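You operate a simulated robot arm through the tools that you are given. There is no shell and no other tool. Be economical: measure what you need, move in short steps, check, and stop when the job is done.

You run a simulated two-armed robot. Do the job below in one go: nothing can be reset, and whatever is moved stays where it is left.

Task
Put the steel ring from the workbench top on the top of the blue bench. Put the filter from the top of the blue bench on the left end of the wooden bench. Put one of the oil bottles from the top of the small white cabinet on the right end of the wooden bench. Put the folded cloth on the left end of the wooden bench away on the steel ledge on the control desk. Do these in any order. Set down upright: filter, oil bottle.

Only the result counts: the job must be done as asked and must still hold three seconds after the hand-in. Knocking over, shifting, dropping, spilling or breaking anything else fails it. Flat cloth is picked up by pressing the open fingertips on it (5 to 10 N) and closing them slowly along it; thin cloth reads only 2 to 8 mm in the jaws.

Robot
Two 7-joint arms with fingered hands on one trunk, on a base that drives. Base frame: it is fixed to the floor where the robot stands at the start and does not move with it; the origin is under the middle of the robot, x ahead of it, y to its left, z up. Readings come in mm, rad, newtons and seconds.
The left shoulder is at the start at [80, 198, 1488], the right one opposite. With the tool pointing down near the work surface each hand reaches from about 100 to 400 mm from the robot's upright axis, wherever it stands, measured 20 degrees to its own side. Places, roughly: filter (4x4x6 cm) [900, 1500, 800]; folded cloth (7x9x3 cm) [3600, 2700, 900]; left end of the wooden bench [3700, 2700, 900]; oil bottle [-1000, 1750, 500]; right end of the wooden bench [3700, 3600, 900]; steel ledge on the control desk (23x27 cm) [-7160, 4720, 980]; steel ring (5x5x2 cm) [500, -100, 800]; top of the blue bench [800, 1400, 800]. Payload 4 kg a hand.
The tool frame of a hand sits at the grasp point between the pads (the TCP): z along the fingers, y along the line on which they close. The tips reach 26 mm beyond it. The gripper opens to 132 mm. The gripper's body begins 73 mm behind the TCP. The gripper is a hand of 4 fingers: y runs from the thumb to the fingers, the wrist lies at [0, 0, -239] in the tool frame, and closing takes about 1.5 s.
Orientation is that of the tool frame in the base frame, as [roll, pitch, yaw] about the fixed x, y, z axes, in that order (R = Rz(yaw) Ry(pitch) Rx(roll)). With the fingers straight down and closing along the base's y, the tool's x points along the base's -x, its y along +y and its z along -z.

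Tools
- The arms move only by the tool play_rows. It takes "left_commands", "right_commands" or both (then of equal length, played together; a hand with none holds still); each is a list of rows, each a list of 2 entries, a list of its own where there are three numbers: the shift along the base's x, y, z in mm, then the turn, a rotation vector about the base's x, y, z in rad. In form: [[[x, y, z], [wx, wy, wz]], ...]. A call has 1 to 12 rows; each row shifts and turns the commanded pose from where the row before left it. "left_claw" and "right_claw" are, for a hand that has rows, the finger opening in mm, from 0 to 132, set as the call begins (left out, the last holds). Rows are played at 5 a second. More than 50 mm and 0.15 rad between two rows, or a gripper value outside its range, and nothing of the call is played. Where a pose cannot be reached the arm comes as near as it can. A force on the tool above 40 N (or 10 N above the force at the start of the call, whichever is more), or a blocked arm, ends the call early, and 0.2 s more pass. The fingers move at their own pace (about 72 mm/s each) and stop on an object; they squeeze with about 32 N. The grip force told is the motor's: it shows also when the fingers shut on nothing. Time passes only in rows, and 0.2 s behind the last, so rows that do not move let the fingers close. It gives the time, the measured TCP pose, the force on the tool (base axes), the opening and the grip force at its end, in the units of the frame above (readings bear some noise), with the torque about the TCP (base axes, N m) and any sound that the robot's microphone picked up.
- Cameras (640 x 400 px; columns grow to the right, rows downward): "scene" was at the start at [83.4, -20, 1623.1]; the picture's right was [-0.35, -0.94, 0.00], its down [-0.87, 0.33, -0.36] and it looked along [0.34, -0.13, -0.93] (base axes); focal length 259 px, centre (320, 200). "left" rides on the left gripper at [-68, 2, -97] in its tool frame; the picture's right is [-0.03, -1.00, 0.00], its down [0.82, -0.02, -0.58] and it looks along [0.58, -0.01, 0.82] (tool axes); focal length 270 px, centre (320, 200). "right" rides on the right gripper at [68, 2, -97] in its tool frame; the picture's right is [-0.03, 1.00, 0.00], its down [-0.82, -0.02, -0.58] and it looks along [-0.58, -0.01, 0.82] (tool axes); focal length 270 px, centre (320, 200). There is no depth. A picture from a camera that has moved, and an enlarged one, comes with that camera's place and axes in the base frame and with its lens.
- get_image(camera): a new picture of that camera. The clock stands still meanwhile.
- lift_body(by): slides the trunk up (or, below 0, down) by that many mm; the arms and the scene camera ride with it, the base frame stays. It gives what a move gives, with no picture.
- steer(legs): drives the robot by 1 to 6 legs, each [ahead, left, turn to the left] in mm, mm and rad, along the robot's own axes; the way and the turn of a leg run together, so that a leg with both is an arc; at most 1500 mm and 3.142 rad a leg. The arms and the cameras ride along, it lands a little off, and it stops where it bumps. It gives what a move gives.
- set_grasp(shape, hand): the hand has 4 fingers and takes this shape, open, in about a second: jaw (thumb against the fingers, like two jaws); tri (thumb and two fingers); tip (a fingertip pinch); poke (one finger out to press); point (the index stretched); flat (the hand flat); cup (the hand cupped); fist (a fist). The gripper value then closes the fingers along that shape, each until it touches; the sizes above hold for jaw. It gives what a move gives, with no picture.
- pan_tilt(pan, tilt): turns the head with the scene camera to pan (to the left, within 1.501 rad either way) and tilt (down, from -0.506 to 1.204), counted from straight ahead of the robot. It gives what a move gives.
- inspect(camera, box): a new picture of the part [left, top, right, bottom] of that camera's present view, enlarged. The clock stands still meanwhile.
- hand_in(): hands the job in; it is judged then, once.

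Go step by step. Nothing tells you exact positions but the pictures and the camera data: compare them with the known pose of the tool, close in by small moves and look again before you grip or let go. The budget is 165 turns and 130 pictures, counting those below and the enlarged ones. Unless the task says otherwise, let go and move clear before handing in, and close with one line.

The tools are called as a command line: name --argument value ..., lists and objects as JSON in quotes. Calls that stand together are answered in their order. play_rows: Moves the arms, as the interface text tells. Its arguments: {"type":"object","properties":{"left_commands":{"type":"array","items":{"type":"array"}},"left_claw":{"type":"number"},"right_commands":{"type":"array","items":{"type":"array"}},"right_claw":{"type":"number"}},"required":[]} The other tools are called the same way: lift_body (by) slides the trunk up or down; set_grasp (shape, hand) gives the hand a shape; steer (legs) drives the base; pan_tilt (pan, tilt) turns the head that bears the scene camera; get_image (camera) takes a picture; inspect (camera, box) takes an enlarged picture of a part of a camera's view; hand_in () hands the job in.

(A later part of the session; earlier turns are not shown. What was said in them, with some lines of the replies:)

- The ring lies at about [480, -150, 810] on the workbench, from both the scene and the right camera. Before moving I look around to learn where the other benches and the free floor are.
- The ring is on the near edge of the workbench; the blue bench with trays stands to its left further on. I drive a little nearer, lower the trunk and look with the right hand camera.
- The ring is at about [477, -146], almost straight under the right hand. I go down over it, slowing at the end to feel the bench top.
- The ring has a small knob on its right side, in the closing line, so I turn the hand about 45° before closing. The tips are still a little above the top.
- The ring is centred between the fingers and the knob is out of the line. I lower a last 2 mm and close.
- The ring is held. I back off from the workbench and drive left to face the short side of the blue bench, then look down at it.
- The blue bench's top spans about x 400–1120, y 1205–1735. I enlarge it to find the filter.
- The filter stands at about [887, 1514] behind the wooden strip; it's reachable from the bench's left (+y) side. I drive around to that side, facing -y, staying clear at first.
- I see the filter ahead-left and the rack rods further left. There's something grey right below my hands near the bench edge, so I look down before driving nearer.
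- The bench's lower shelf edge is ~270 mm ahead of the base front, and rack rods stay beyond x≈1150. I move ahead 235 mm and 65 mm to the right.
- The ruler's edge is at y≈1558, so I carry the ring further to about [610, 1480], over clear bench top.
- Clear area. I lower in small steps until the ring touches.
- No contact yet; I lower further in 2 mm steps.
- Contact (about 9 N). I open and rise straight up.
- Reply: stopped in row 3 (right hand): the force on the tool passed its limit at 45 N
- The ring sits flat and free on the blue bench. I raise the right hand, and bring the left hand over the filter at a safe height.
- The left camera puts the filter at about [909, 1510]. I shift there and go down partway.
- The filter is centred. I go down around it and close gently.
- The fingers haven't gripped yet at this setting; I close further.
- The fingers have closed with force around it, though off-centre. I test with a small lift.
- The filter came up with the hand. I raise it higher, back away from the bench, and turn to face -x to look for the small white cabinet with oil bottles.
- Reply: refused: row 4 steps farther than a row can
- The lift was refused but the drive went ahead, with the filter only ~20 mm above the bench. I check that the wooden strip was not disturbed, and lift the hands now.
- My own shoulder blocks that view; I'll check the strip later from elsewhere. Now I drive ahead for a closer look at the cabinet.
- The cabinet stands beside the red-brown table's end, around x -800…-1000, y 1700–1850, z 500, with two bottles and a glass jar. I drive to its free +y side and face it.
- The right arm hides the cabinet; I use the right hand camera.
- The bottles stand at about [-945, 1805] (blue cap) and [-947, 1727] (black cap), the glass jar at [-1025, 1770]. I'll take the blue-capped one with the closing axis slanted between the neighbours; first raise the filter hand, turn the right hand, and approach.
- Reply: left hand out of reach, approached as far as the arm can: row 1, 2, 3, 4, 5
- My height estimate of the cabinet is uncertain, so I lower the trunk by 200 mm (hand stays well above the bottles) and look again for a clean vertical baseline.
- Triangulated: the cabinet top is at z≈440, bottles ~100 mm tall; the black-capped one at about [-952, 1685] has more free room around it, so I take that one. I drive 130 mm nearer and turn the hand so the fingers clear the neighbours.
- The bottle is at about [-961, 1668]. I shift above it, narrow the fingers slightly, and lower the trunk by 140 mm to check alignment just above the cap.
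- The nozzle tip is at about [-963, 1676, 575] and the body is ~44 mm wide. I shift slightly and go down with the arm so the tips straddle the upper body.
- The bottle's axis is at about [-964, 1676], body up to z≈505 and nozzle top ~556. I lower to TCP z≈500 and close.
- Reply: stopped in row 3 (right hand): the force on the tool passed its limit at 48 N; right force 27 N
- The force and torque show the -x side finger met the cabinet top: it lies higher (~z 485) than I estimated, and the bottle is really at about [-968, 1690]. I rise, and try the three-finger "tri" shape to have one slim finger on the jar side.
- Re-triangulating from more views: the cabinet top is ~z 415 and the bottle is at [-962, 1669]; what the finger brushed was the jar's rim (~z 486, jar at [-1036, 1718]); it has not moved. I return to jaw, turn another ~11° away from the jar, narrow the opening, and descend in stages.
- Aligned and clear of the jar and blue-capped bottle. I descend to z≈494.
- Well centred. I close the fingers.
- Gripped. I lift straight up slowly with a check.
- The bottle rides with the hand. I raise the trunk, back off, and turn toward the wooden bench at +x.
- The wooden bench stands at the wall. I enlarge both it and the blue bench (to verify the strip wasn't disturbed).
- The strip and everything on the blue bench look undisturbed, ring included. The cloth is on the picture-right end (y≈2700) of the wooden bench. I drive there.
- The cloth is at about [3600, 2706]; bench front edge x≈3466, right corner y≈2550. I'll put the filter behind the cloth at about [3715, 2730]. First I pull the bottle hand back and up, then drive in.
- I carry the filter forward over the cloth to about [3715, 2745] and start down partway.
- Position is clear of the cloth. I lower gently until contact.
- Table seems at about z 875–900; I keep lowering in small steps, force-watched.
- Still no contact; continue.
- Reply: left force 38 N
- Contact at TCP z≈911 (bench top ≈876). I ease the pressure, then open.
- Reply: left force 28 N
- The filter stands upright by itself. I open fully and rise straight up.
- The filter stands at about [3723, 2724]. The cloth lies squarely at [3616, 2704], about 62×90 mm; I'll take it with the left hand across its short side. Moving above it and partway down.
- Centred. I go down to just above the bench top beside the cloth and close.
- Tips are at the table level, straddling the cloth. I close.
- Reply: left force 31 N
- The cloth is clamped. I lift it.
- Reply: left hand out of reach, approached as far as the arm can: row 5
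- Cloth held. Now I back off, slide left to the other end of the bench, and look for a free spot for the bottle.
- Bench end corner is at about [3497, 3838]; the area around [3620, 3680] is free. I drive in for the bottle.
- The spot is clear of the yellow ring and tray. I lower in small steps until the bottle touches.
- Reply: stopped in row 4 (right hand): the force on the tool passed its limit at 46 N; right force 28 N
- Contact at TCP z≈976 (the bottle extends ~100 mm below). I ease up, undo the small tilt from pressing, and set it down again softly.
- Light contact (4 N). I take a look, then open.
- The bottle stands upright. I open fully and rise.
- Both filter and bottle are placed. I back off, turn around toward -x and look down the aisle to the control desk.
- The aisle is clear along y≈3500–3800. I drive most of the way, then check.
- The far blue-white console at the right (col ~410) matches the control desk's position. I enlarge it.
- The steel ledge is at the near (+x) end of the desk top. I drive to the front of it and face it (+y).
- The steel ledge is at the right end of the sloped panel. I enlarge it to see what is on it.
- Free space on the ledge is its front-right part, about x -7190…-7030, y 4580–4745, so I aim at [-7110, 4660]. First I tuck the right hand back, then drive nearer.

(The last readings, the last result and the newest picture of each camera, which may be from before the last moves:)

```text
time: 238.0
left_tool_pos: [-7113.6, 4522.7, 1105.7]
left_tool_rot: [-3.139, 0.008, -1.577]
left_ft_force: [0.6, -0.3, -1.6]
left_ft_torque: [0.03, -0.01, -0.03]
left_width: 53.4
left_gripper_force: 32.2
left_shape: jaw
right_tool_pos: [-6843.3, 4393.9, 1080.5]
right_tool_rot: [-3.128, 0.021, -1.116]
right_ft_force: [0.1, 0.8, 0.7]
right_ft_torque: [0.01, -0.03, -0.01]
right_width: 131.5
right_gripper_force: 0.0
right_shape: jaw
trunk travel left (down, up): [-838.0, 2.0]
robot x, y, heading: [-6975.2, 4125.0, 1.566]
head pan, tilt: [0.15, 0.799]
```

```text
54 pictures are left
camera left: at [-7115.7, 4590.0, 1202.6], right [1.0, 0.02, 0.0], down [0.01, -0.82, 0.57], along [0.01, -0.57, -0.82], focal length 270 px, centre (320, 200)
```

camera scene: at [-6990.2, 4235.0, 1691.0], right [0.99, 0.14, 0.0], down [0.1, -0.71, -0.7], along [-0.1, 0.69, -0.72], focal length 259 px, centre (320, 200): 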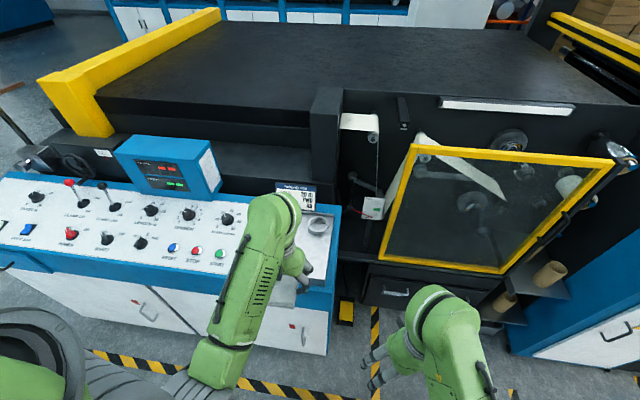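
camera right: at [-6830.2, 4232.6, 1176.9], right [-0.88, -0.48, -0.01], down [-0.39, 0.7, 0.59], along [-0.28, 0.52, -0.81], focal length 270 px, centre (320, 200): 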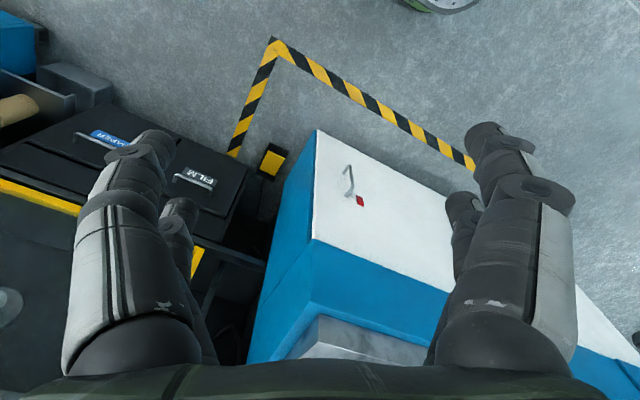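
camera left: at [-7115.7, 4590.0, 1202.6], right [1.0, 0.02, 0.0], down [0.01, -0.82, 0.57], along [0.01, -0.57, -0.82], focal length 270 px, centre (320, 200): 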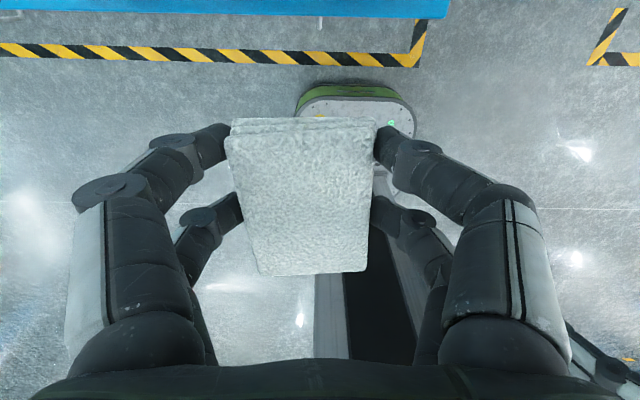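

Desk front-top edge is y≈4590, ledge right edge x≈-7022. I move the base 80 mm nearer, then extend and lower the cloth over the free part.

steer --legs '[[80, 0, 0.005]]'

play_rows --left_commands '[[[0, 35, 0], [0, 0, 0]], [[0, 33, 0], [0, 0, 0]], [[0, 0, -25], [0, 0, 0]], [[0, 0, -20], [0, 0, 0]], [[0, 0, 0], [0, 0, 0]]]'

get_image --camera "left"

inspect --camera "scene" --box '[220, 170, 380, 300]'

```text
time: 239.0
left_tool_pos: [-7113.3, 4589.5, 1109.7]
left_tool_rot: [-3.14, 0.017, -1.574]
left_ft_force: [-0.6, -0.8, 0.4]
left_ft_torque: [0.05, -0.03, 0.02]
left_width: 53.4
left_gripper_force: 32.2
left_shape: jaw
right_tool_pos: [-6844.5, 4462.4, 1085.1]
right_tool_rot: [-3.126, 0.03, -1.114]
right_ft_force: [0.2, -1.1, 0.2]
right_ft_torque: [0.09, 0.0, 0.05]
right_width: 132.0
right_gripper_force: 0.1
right_shape: jaw
trunk travel left (down, up): [-838.0, 2.0]
robot x, y, heading: [-6979.0, 4205.2, 1.567]
head pan, tilt: [0.15, 0.799]
```

```text
time: 240.2
left_tool_pos: [-7113.8, 4669.8, 1059.5]
left_tool_rot: [-3.139, 0.007, -1.574]
left_ft_force: [-1.0, 0.9, -0.6]
left_ft_torque: [0.02, -0.02, 0.02]
left_width: 53.2
left_gripper_force: 32.7
left_shape: jaw
right_tool_pos: [-6843.6, 4473.1, 1080.7]
right_tool_rot: [-3.132, 0.019, -1.113]
right_ft_force: [0.7, 0.6, 0.0]
right_ft_torque: [0.0, -0.03, -0.02]
right_width: 131.7
right_gripper_force: 0.0
right_shape: jaw
trunk travel left (down, up): [-838.0, 2.0]
robot x, y, heading: [-6978.1, 4205.3, 1.565]
head pan, tilt: [0.15, 0.799]
```

```text
53 pictures are left
camera left: at [-7116.5, 4736.4, 1156.5], right [1.0, 0.02, 0.0], down [0.02, -0.82, 0.57], along [0.01, -0.57, -0.82], focal length 270 px, centre (320, 200)
```

left: 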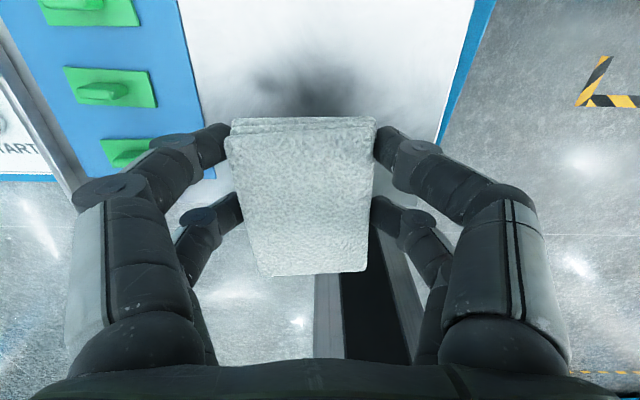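

```text
3.08 times, centred on (300, 235) of scene
camera zoom: at [-6989.9, 4315.0, 1690.8], right [0.99, 0.15, 0.0], down [0.1, -0.71, -0.7], along [-0.1, 0.69, -0.72], focal length 796 px, centre (382, 92)
```

zoom: 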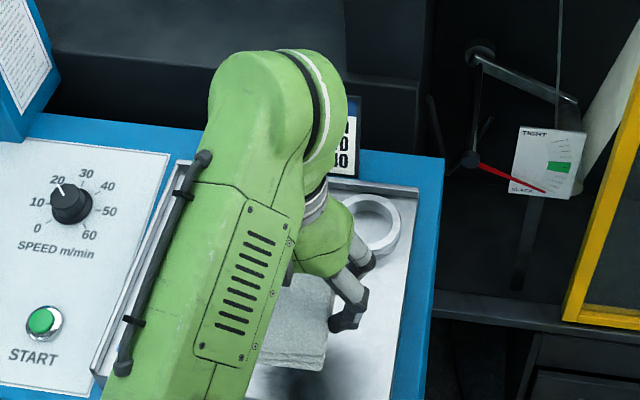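

The cloth sits between the mat and the ring; I shift 22 mm deeper so it doesn't overhang the front, then lower in steps.

play_rows --left_commands '[[[0, 22, 0], [0, 0, 0]], [[0, 0, -12], [0, 0, 0]], [[0, 0, -8], [0, 0, 0]], [[0, 0, -4], [0, 0, 0]], [[0, 0, -4], [0, 0, 0]], [[0, 0, 0], [0, 0, 0]]]'

get_image --camera "left"

```text
time: 241.6
left_tool_pos: [-7115.0, 4690.2, 1031.9]
left_tool_rot: [-3.139, 0.005, -1.576]
left_ft_force: [0.0, -0.1, 0.5]
left_ft_torque: [0.02, 0.04, -0.01]
left_width: 53.4
left_gripper_force: 32.3
left_shape: jaw
right_tool_pos: [-6844.0, 4472.8, 1080.2]
right_tool_rot: [-3.132, 0.019, -1.112]
right_ft_force: [0.6, 0.1, -0.1]
right_ft_torque: [0.0, 0.02, 0.01]
right_width: 131.9
right_gripper_force: 0.1
right_shape: jaw
trunk travel left (down, up): [-838.0, 2.0]
robot x, y, heading: [-6978.9, 4206.4, 1.564]
head pan, tilt: [0.15, 0.799]
```

```text
51 pictures are left
camera left: at [-7117.5, 4758.1, 1128.9], right [1.0, 0.02, 0.0], down [0.02, -0.82, 0.57], along [0.01, -0.57, -0.82], focal length 270 px, centre (320, 200)
```

left: 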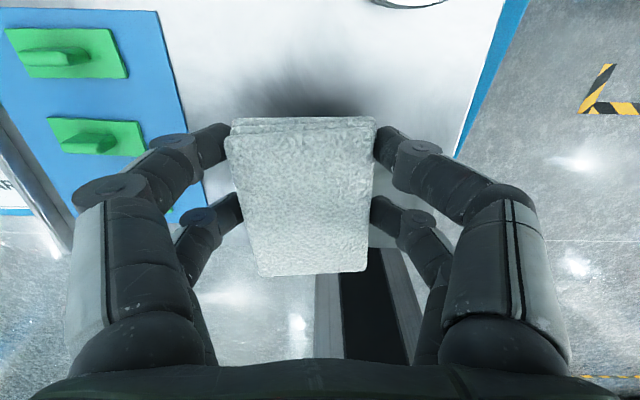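

Placement is good (cloth from y≈4642 to 4724). I keep lowering with small steps.

play_rows --left_commands '[[[0, 0, -4], [0, 0, 0]], [[0, 0, -4], [0, 0, 0]], [[0, 0, -4], [0, 0, 0]], [[0, 0, -3], [0, 0, 0]], [[0, 0, 0], [0, 0, 0]]]'

```text
time: 242.8
left_tool_pos: [-7114.7, 4690.4, 1016.2]
left_tool_rot: [-3.139, 0.007, -1.575]
left_ft_force: [-0.2, -0.1, -0.3]
left_ft_torque: [0.04, 0.02, 0.01]
left_width: 53.5
left_gripper_force: 32.0
left_shape: jaw
right_tool_pos: [-6843.7, 4472.6, 1080.9]
right_tool_rot: [-3.13, 0.02, -1.114]
right_ft_force: [0.0, 0.2, 0.2]
right_ft_torque: [0.0, -0.05, 0.0]
right_width: 131.9
right_gripper_force: 0.0
right_shape: jaw
trunk travel left (down, up): [-838.0, 2.0]
robot x, y, heading: [-6983.9, 4204.0, 1.569]
head pan, tilt: [0.15, 0.799]
```

play_rows --left_commands '[[[0, 0, -3], [0, 0, 0]], [[0, 0, -3], [0, 0, 0]], [[0, 0, -3], [0, 0, 0]], [[0, 0, -3], [0, 0, 0]], [[0, 0, 0], [0, 0, 0]]]'

get_image --camera "left"

```text
time: 244.0
left_tool_pos: [-7112.7, 4692.7, 1006.0]
left_tool_rot: [-3.14, 0.007, -1.575]
left_ft_force: [0.6, 0.0, -0.1]
left_ft_torque: [0.02, 0.02, 0.0]
left_width: 53.2
left_gripper_force: 32.8
left_shape: jaw
right_tool_pos: [-6843.3, 4472.2, 1080.1]
right_tool_rot: [-3.132, 0.018, -1.114]
right_ft_force: [0.0, 0.5, 0.4]
right_ft_torque: [-0.01, 0.02, -0.04]
right_width: 131.9
right_gripper_force: 0.1
right_shape: jaw
trunk travel left (down, up): [-838.0, 2.0]
robot x, y, heading: [-6980.3, 4200.7, 1.567]
head pan, tilt: [0.15, 0.799]
```

```text
50 pictures are left
camera left: at [-7116.4, 4759.0, 1102.0], right [1.0, 0.02, 0.0], down [0.02, -0.82, 0.57], along [0.01, -0.57, -0.82], focal length 270 px, centre (320, 200)
```

left: 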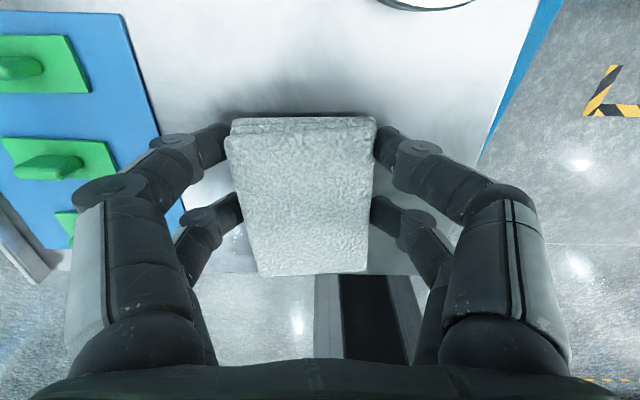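

Surface looks to be near z≈972; a few more mm.

play_rows --left_commands '[[[0, 0, -2], [0, 0, 0]], [[0, 0, -2], [0, 0, 0]], [[0, 0, -2], [0, 0, 0]], [[0, 0, -2], [0, 0, 0]], [[0, 0, 0], [0, 0, 0]]]'

```text
time: 245.2
left_tool_pos: [-7113.7, 4691.7, 998.5]
left_tool_rot: [-3.14, 0.012, -1.575]
left_ft_force: [-0.5, 0.8, 13.2]
left_ft_torque: [0.04, 0.3, -0.12]
left_width: 53.2
left_gripper_force: 32.4
left_shape: jaw
right_tool_pos: [-6844.9, 4471.7, 1081.2]
right_tool_rot: [-3.13, 0.021, -1.115]
right_ft_force: [-0.4, 0.9, -0.3]
right_ft_torque: [0.03, 0.04, -0.02]
right_width: 131.8
right_gripper_force: 0.0
right_shape: jaw
trunk travel left (down, up): [-838.0, 2.0]
robot x, y, heading: [-6978.2, 4204.7, 1.573]
head pan, tilt: [0.15, 0.799]
```

Contact (13 N). I ease up 4 mm and open moderately.

play_rows --left_commands '[[[0, 0, 4], [0, 0, 0]], [[0, 0, 0], [0, 0, 0]]]'

play_rows --left_commands '[[[0, 0, 0], [0, 0, 0]], [[0, 0, 0], [0, 0, 0]], [[0, 0, 0], [0, 0, 0]], [[0, 0, 0], [0, 0, 0]]]' --left_claw 90

get_image --camera "left"

```text
time: 245.8
left_tool_pos: [-7114.1, 4690.3, 1000.9]
left_tool_rot: [-3.139, 0.004, -1.574]
left_ft_force: [-0.1, 0.7, -0.1]
left_ft_torque: [0.0, -0.04, 0.02]
left_width: 53.1
left_gripper_force: 32.1
left_shape: jaw
right_tool_pos: [-6843.7, 4471.9, 1080.8]
right_tool_rot: [-3.129, 0.019, -1.114]
right_ft_force: [0.4, -0.7, -0.7]
right_ft_torque: [0.02, 0.02, 0.0]
right_width: 132.0
right_gripper_force: 0.1
right_shape: jaw
trunk travel left (down, up): [-838.0, 2.0]
robot x, y, heading: [-6982.0, 4205.6, 1.567]
head pan, tilt: [0.15, 0.799]
```

```text
time: 246.8
left_tool_pos: [-7113.4, 4691.4, 1001.7]
left_tool_rot: [-3.141, 0.006, -1.574]
left_ft_force: [0.0, 0.5, 0.2]
left_ft_torque: [-0.01, -0.02, -0.02]
left_width: 89.5
left_gripper_force: 0.1
left_shape: jaw
right_tool_pos: [-6843.7, 4473.2, 1079.7]
right_tool_rot: [-3.131, 0.019, -1.114]
right_ft_force: [-0.9, 0.1, 0.4]
right_ft_torque: [-0.03, 0.01, -0.02]
right_width: 132.2
right_gripper_force: 0.2
right_shape: jaw
trunk travel left (down, up): [-838.0, 2.0]
robot x, y, heading: [-6978.5, 4203.4, 1.573]
head pan, tilt: [0.15, 0.799]
```

```text
49 pictures are left
camera left: at [-7117.2, 4759.1, 1098.2], right [1.0, 0.02, 0.0], down [0.02, -0.82, 0.57], along [0.01, -0.57, -0.82], focal length 270 px, centre (320, 200)
```

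left: 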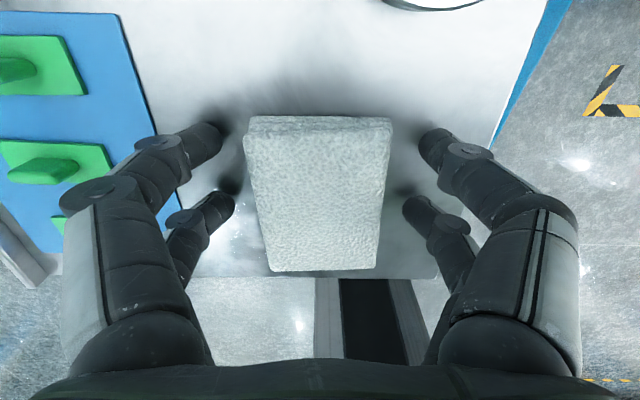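

The cloth lies free on the ledge, wholly on it. I rise and back away.

play_rows --left_commands '[[[0, 0, 15], [0, 0, 0]], [[0, 0, 25], [0, 0, 0]], [[0, 0, 30], [0, 0, 0]], [[0, 0, 30], [0, 0, 0]], [[0, 0, 0], [0, 0, 0]]]'

steer --legs '[[-350, 0, 0]]'

inspect --camera "scene" --box '[200, 120, 400, 260]'

```text
time: 248.0
left_tool_pos: [-7111.6, 4690.4, 1103.0]
left_tool_rot: [-3.139, 0.008, -1.574]
left_ft_force: [0.3, -0.5, 0.8]
left_ft_torque: [-0.02, -0.02, -0.01]
left_width: 90.1
left_gripper_force: 0.0
left_shape: jaw
right_tool_pos: [-6842.8, 4472.8, 1081.1]
right_tool_rot: [-3.131, 0.019, -1.114]
right_ft_force: [-0.7, -0.3, 0.0]
right_ft_torque: [0.01, 0.01, 0.0]
right_width: 131.8
right_gripper_force: 0.0
right_shape: jaw
trunk travel left (down, up): [-838.0, 2.0]
robot x, y, heading: [-6979.9, 4205.2, 1.567]
head pan, tilt: [0.15, 0.799]
```

```text
time: 250.3
left_tool_pos: [-7112.6, 4350.8, 1101.3]
left_tool_rot: [-3.14, 0.003, -1.576]
left_ft_force: [0.0, -0.2, 0.6]
left_ft_torque: [-0.05, 0.01, 0.03]
left_width: 89.9
left_gripper_force: 0.0
left_shape: jaw
right_tool_pos: [-6844.2, 4131.4, 1080.1]
right_tool_rot: [-3.131, 0.017, -1.116]
right_ft_force: [0.1, -0.2, 0.6]
right_ft_torque: [-0.02, 0.0, -0.05]
right_width: 132.0
right_gripper_force: 0.0
right_shape: jaw
trunk travel left (down, up): [-838.0, 2.0]
robot x, y, heading: [-6979.2, 3860.6, 1.564]
head pan, tilt: [0.15, 0.799]
```

```text
2.86 times, centred on (300, 190) of scene
camera zoom: at [-6991.3, 3975.7, 1690.5], right [0.99, 0.14, 0.0], down [0.1, -0.71, -0.7], along [-0.1, 0.69, -0.72], focal length 740 px, centre (377, 229)
```

zoom: 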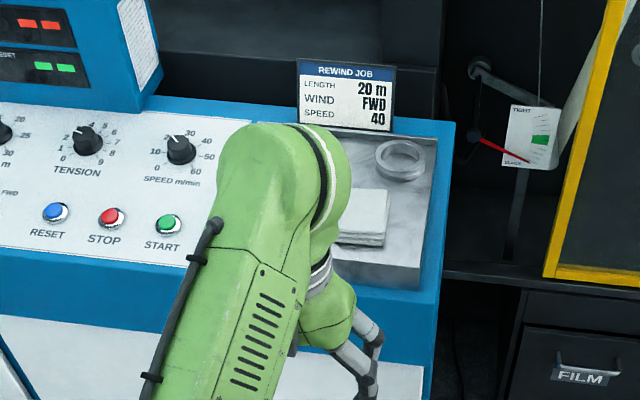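

The cloth rests flat on the ledge, and the mat, the ring on the ledge and the card are undisturbed. The steel ring, filter and bottle were each seen standing in place after release, so I hand in.

hand_in

```text
The job is handed in.
```

I've handed the job in with all four items placed. The steel ring is on the blue bench, and the filter stands upright on the left end of the wooden bench. A black-capped oil bottle stands upright on the bench's right end, and the folded cloth is on the control desk's steel ledge. While I was reaching for the bottle, a finger pressed on the glass jar beside it with about 48 N, and the jar did not appear to move.
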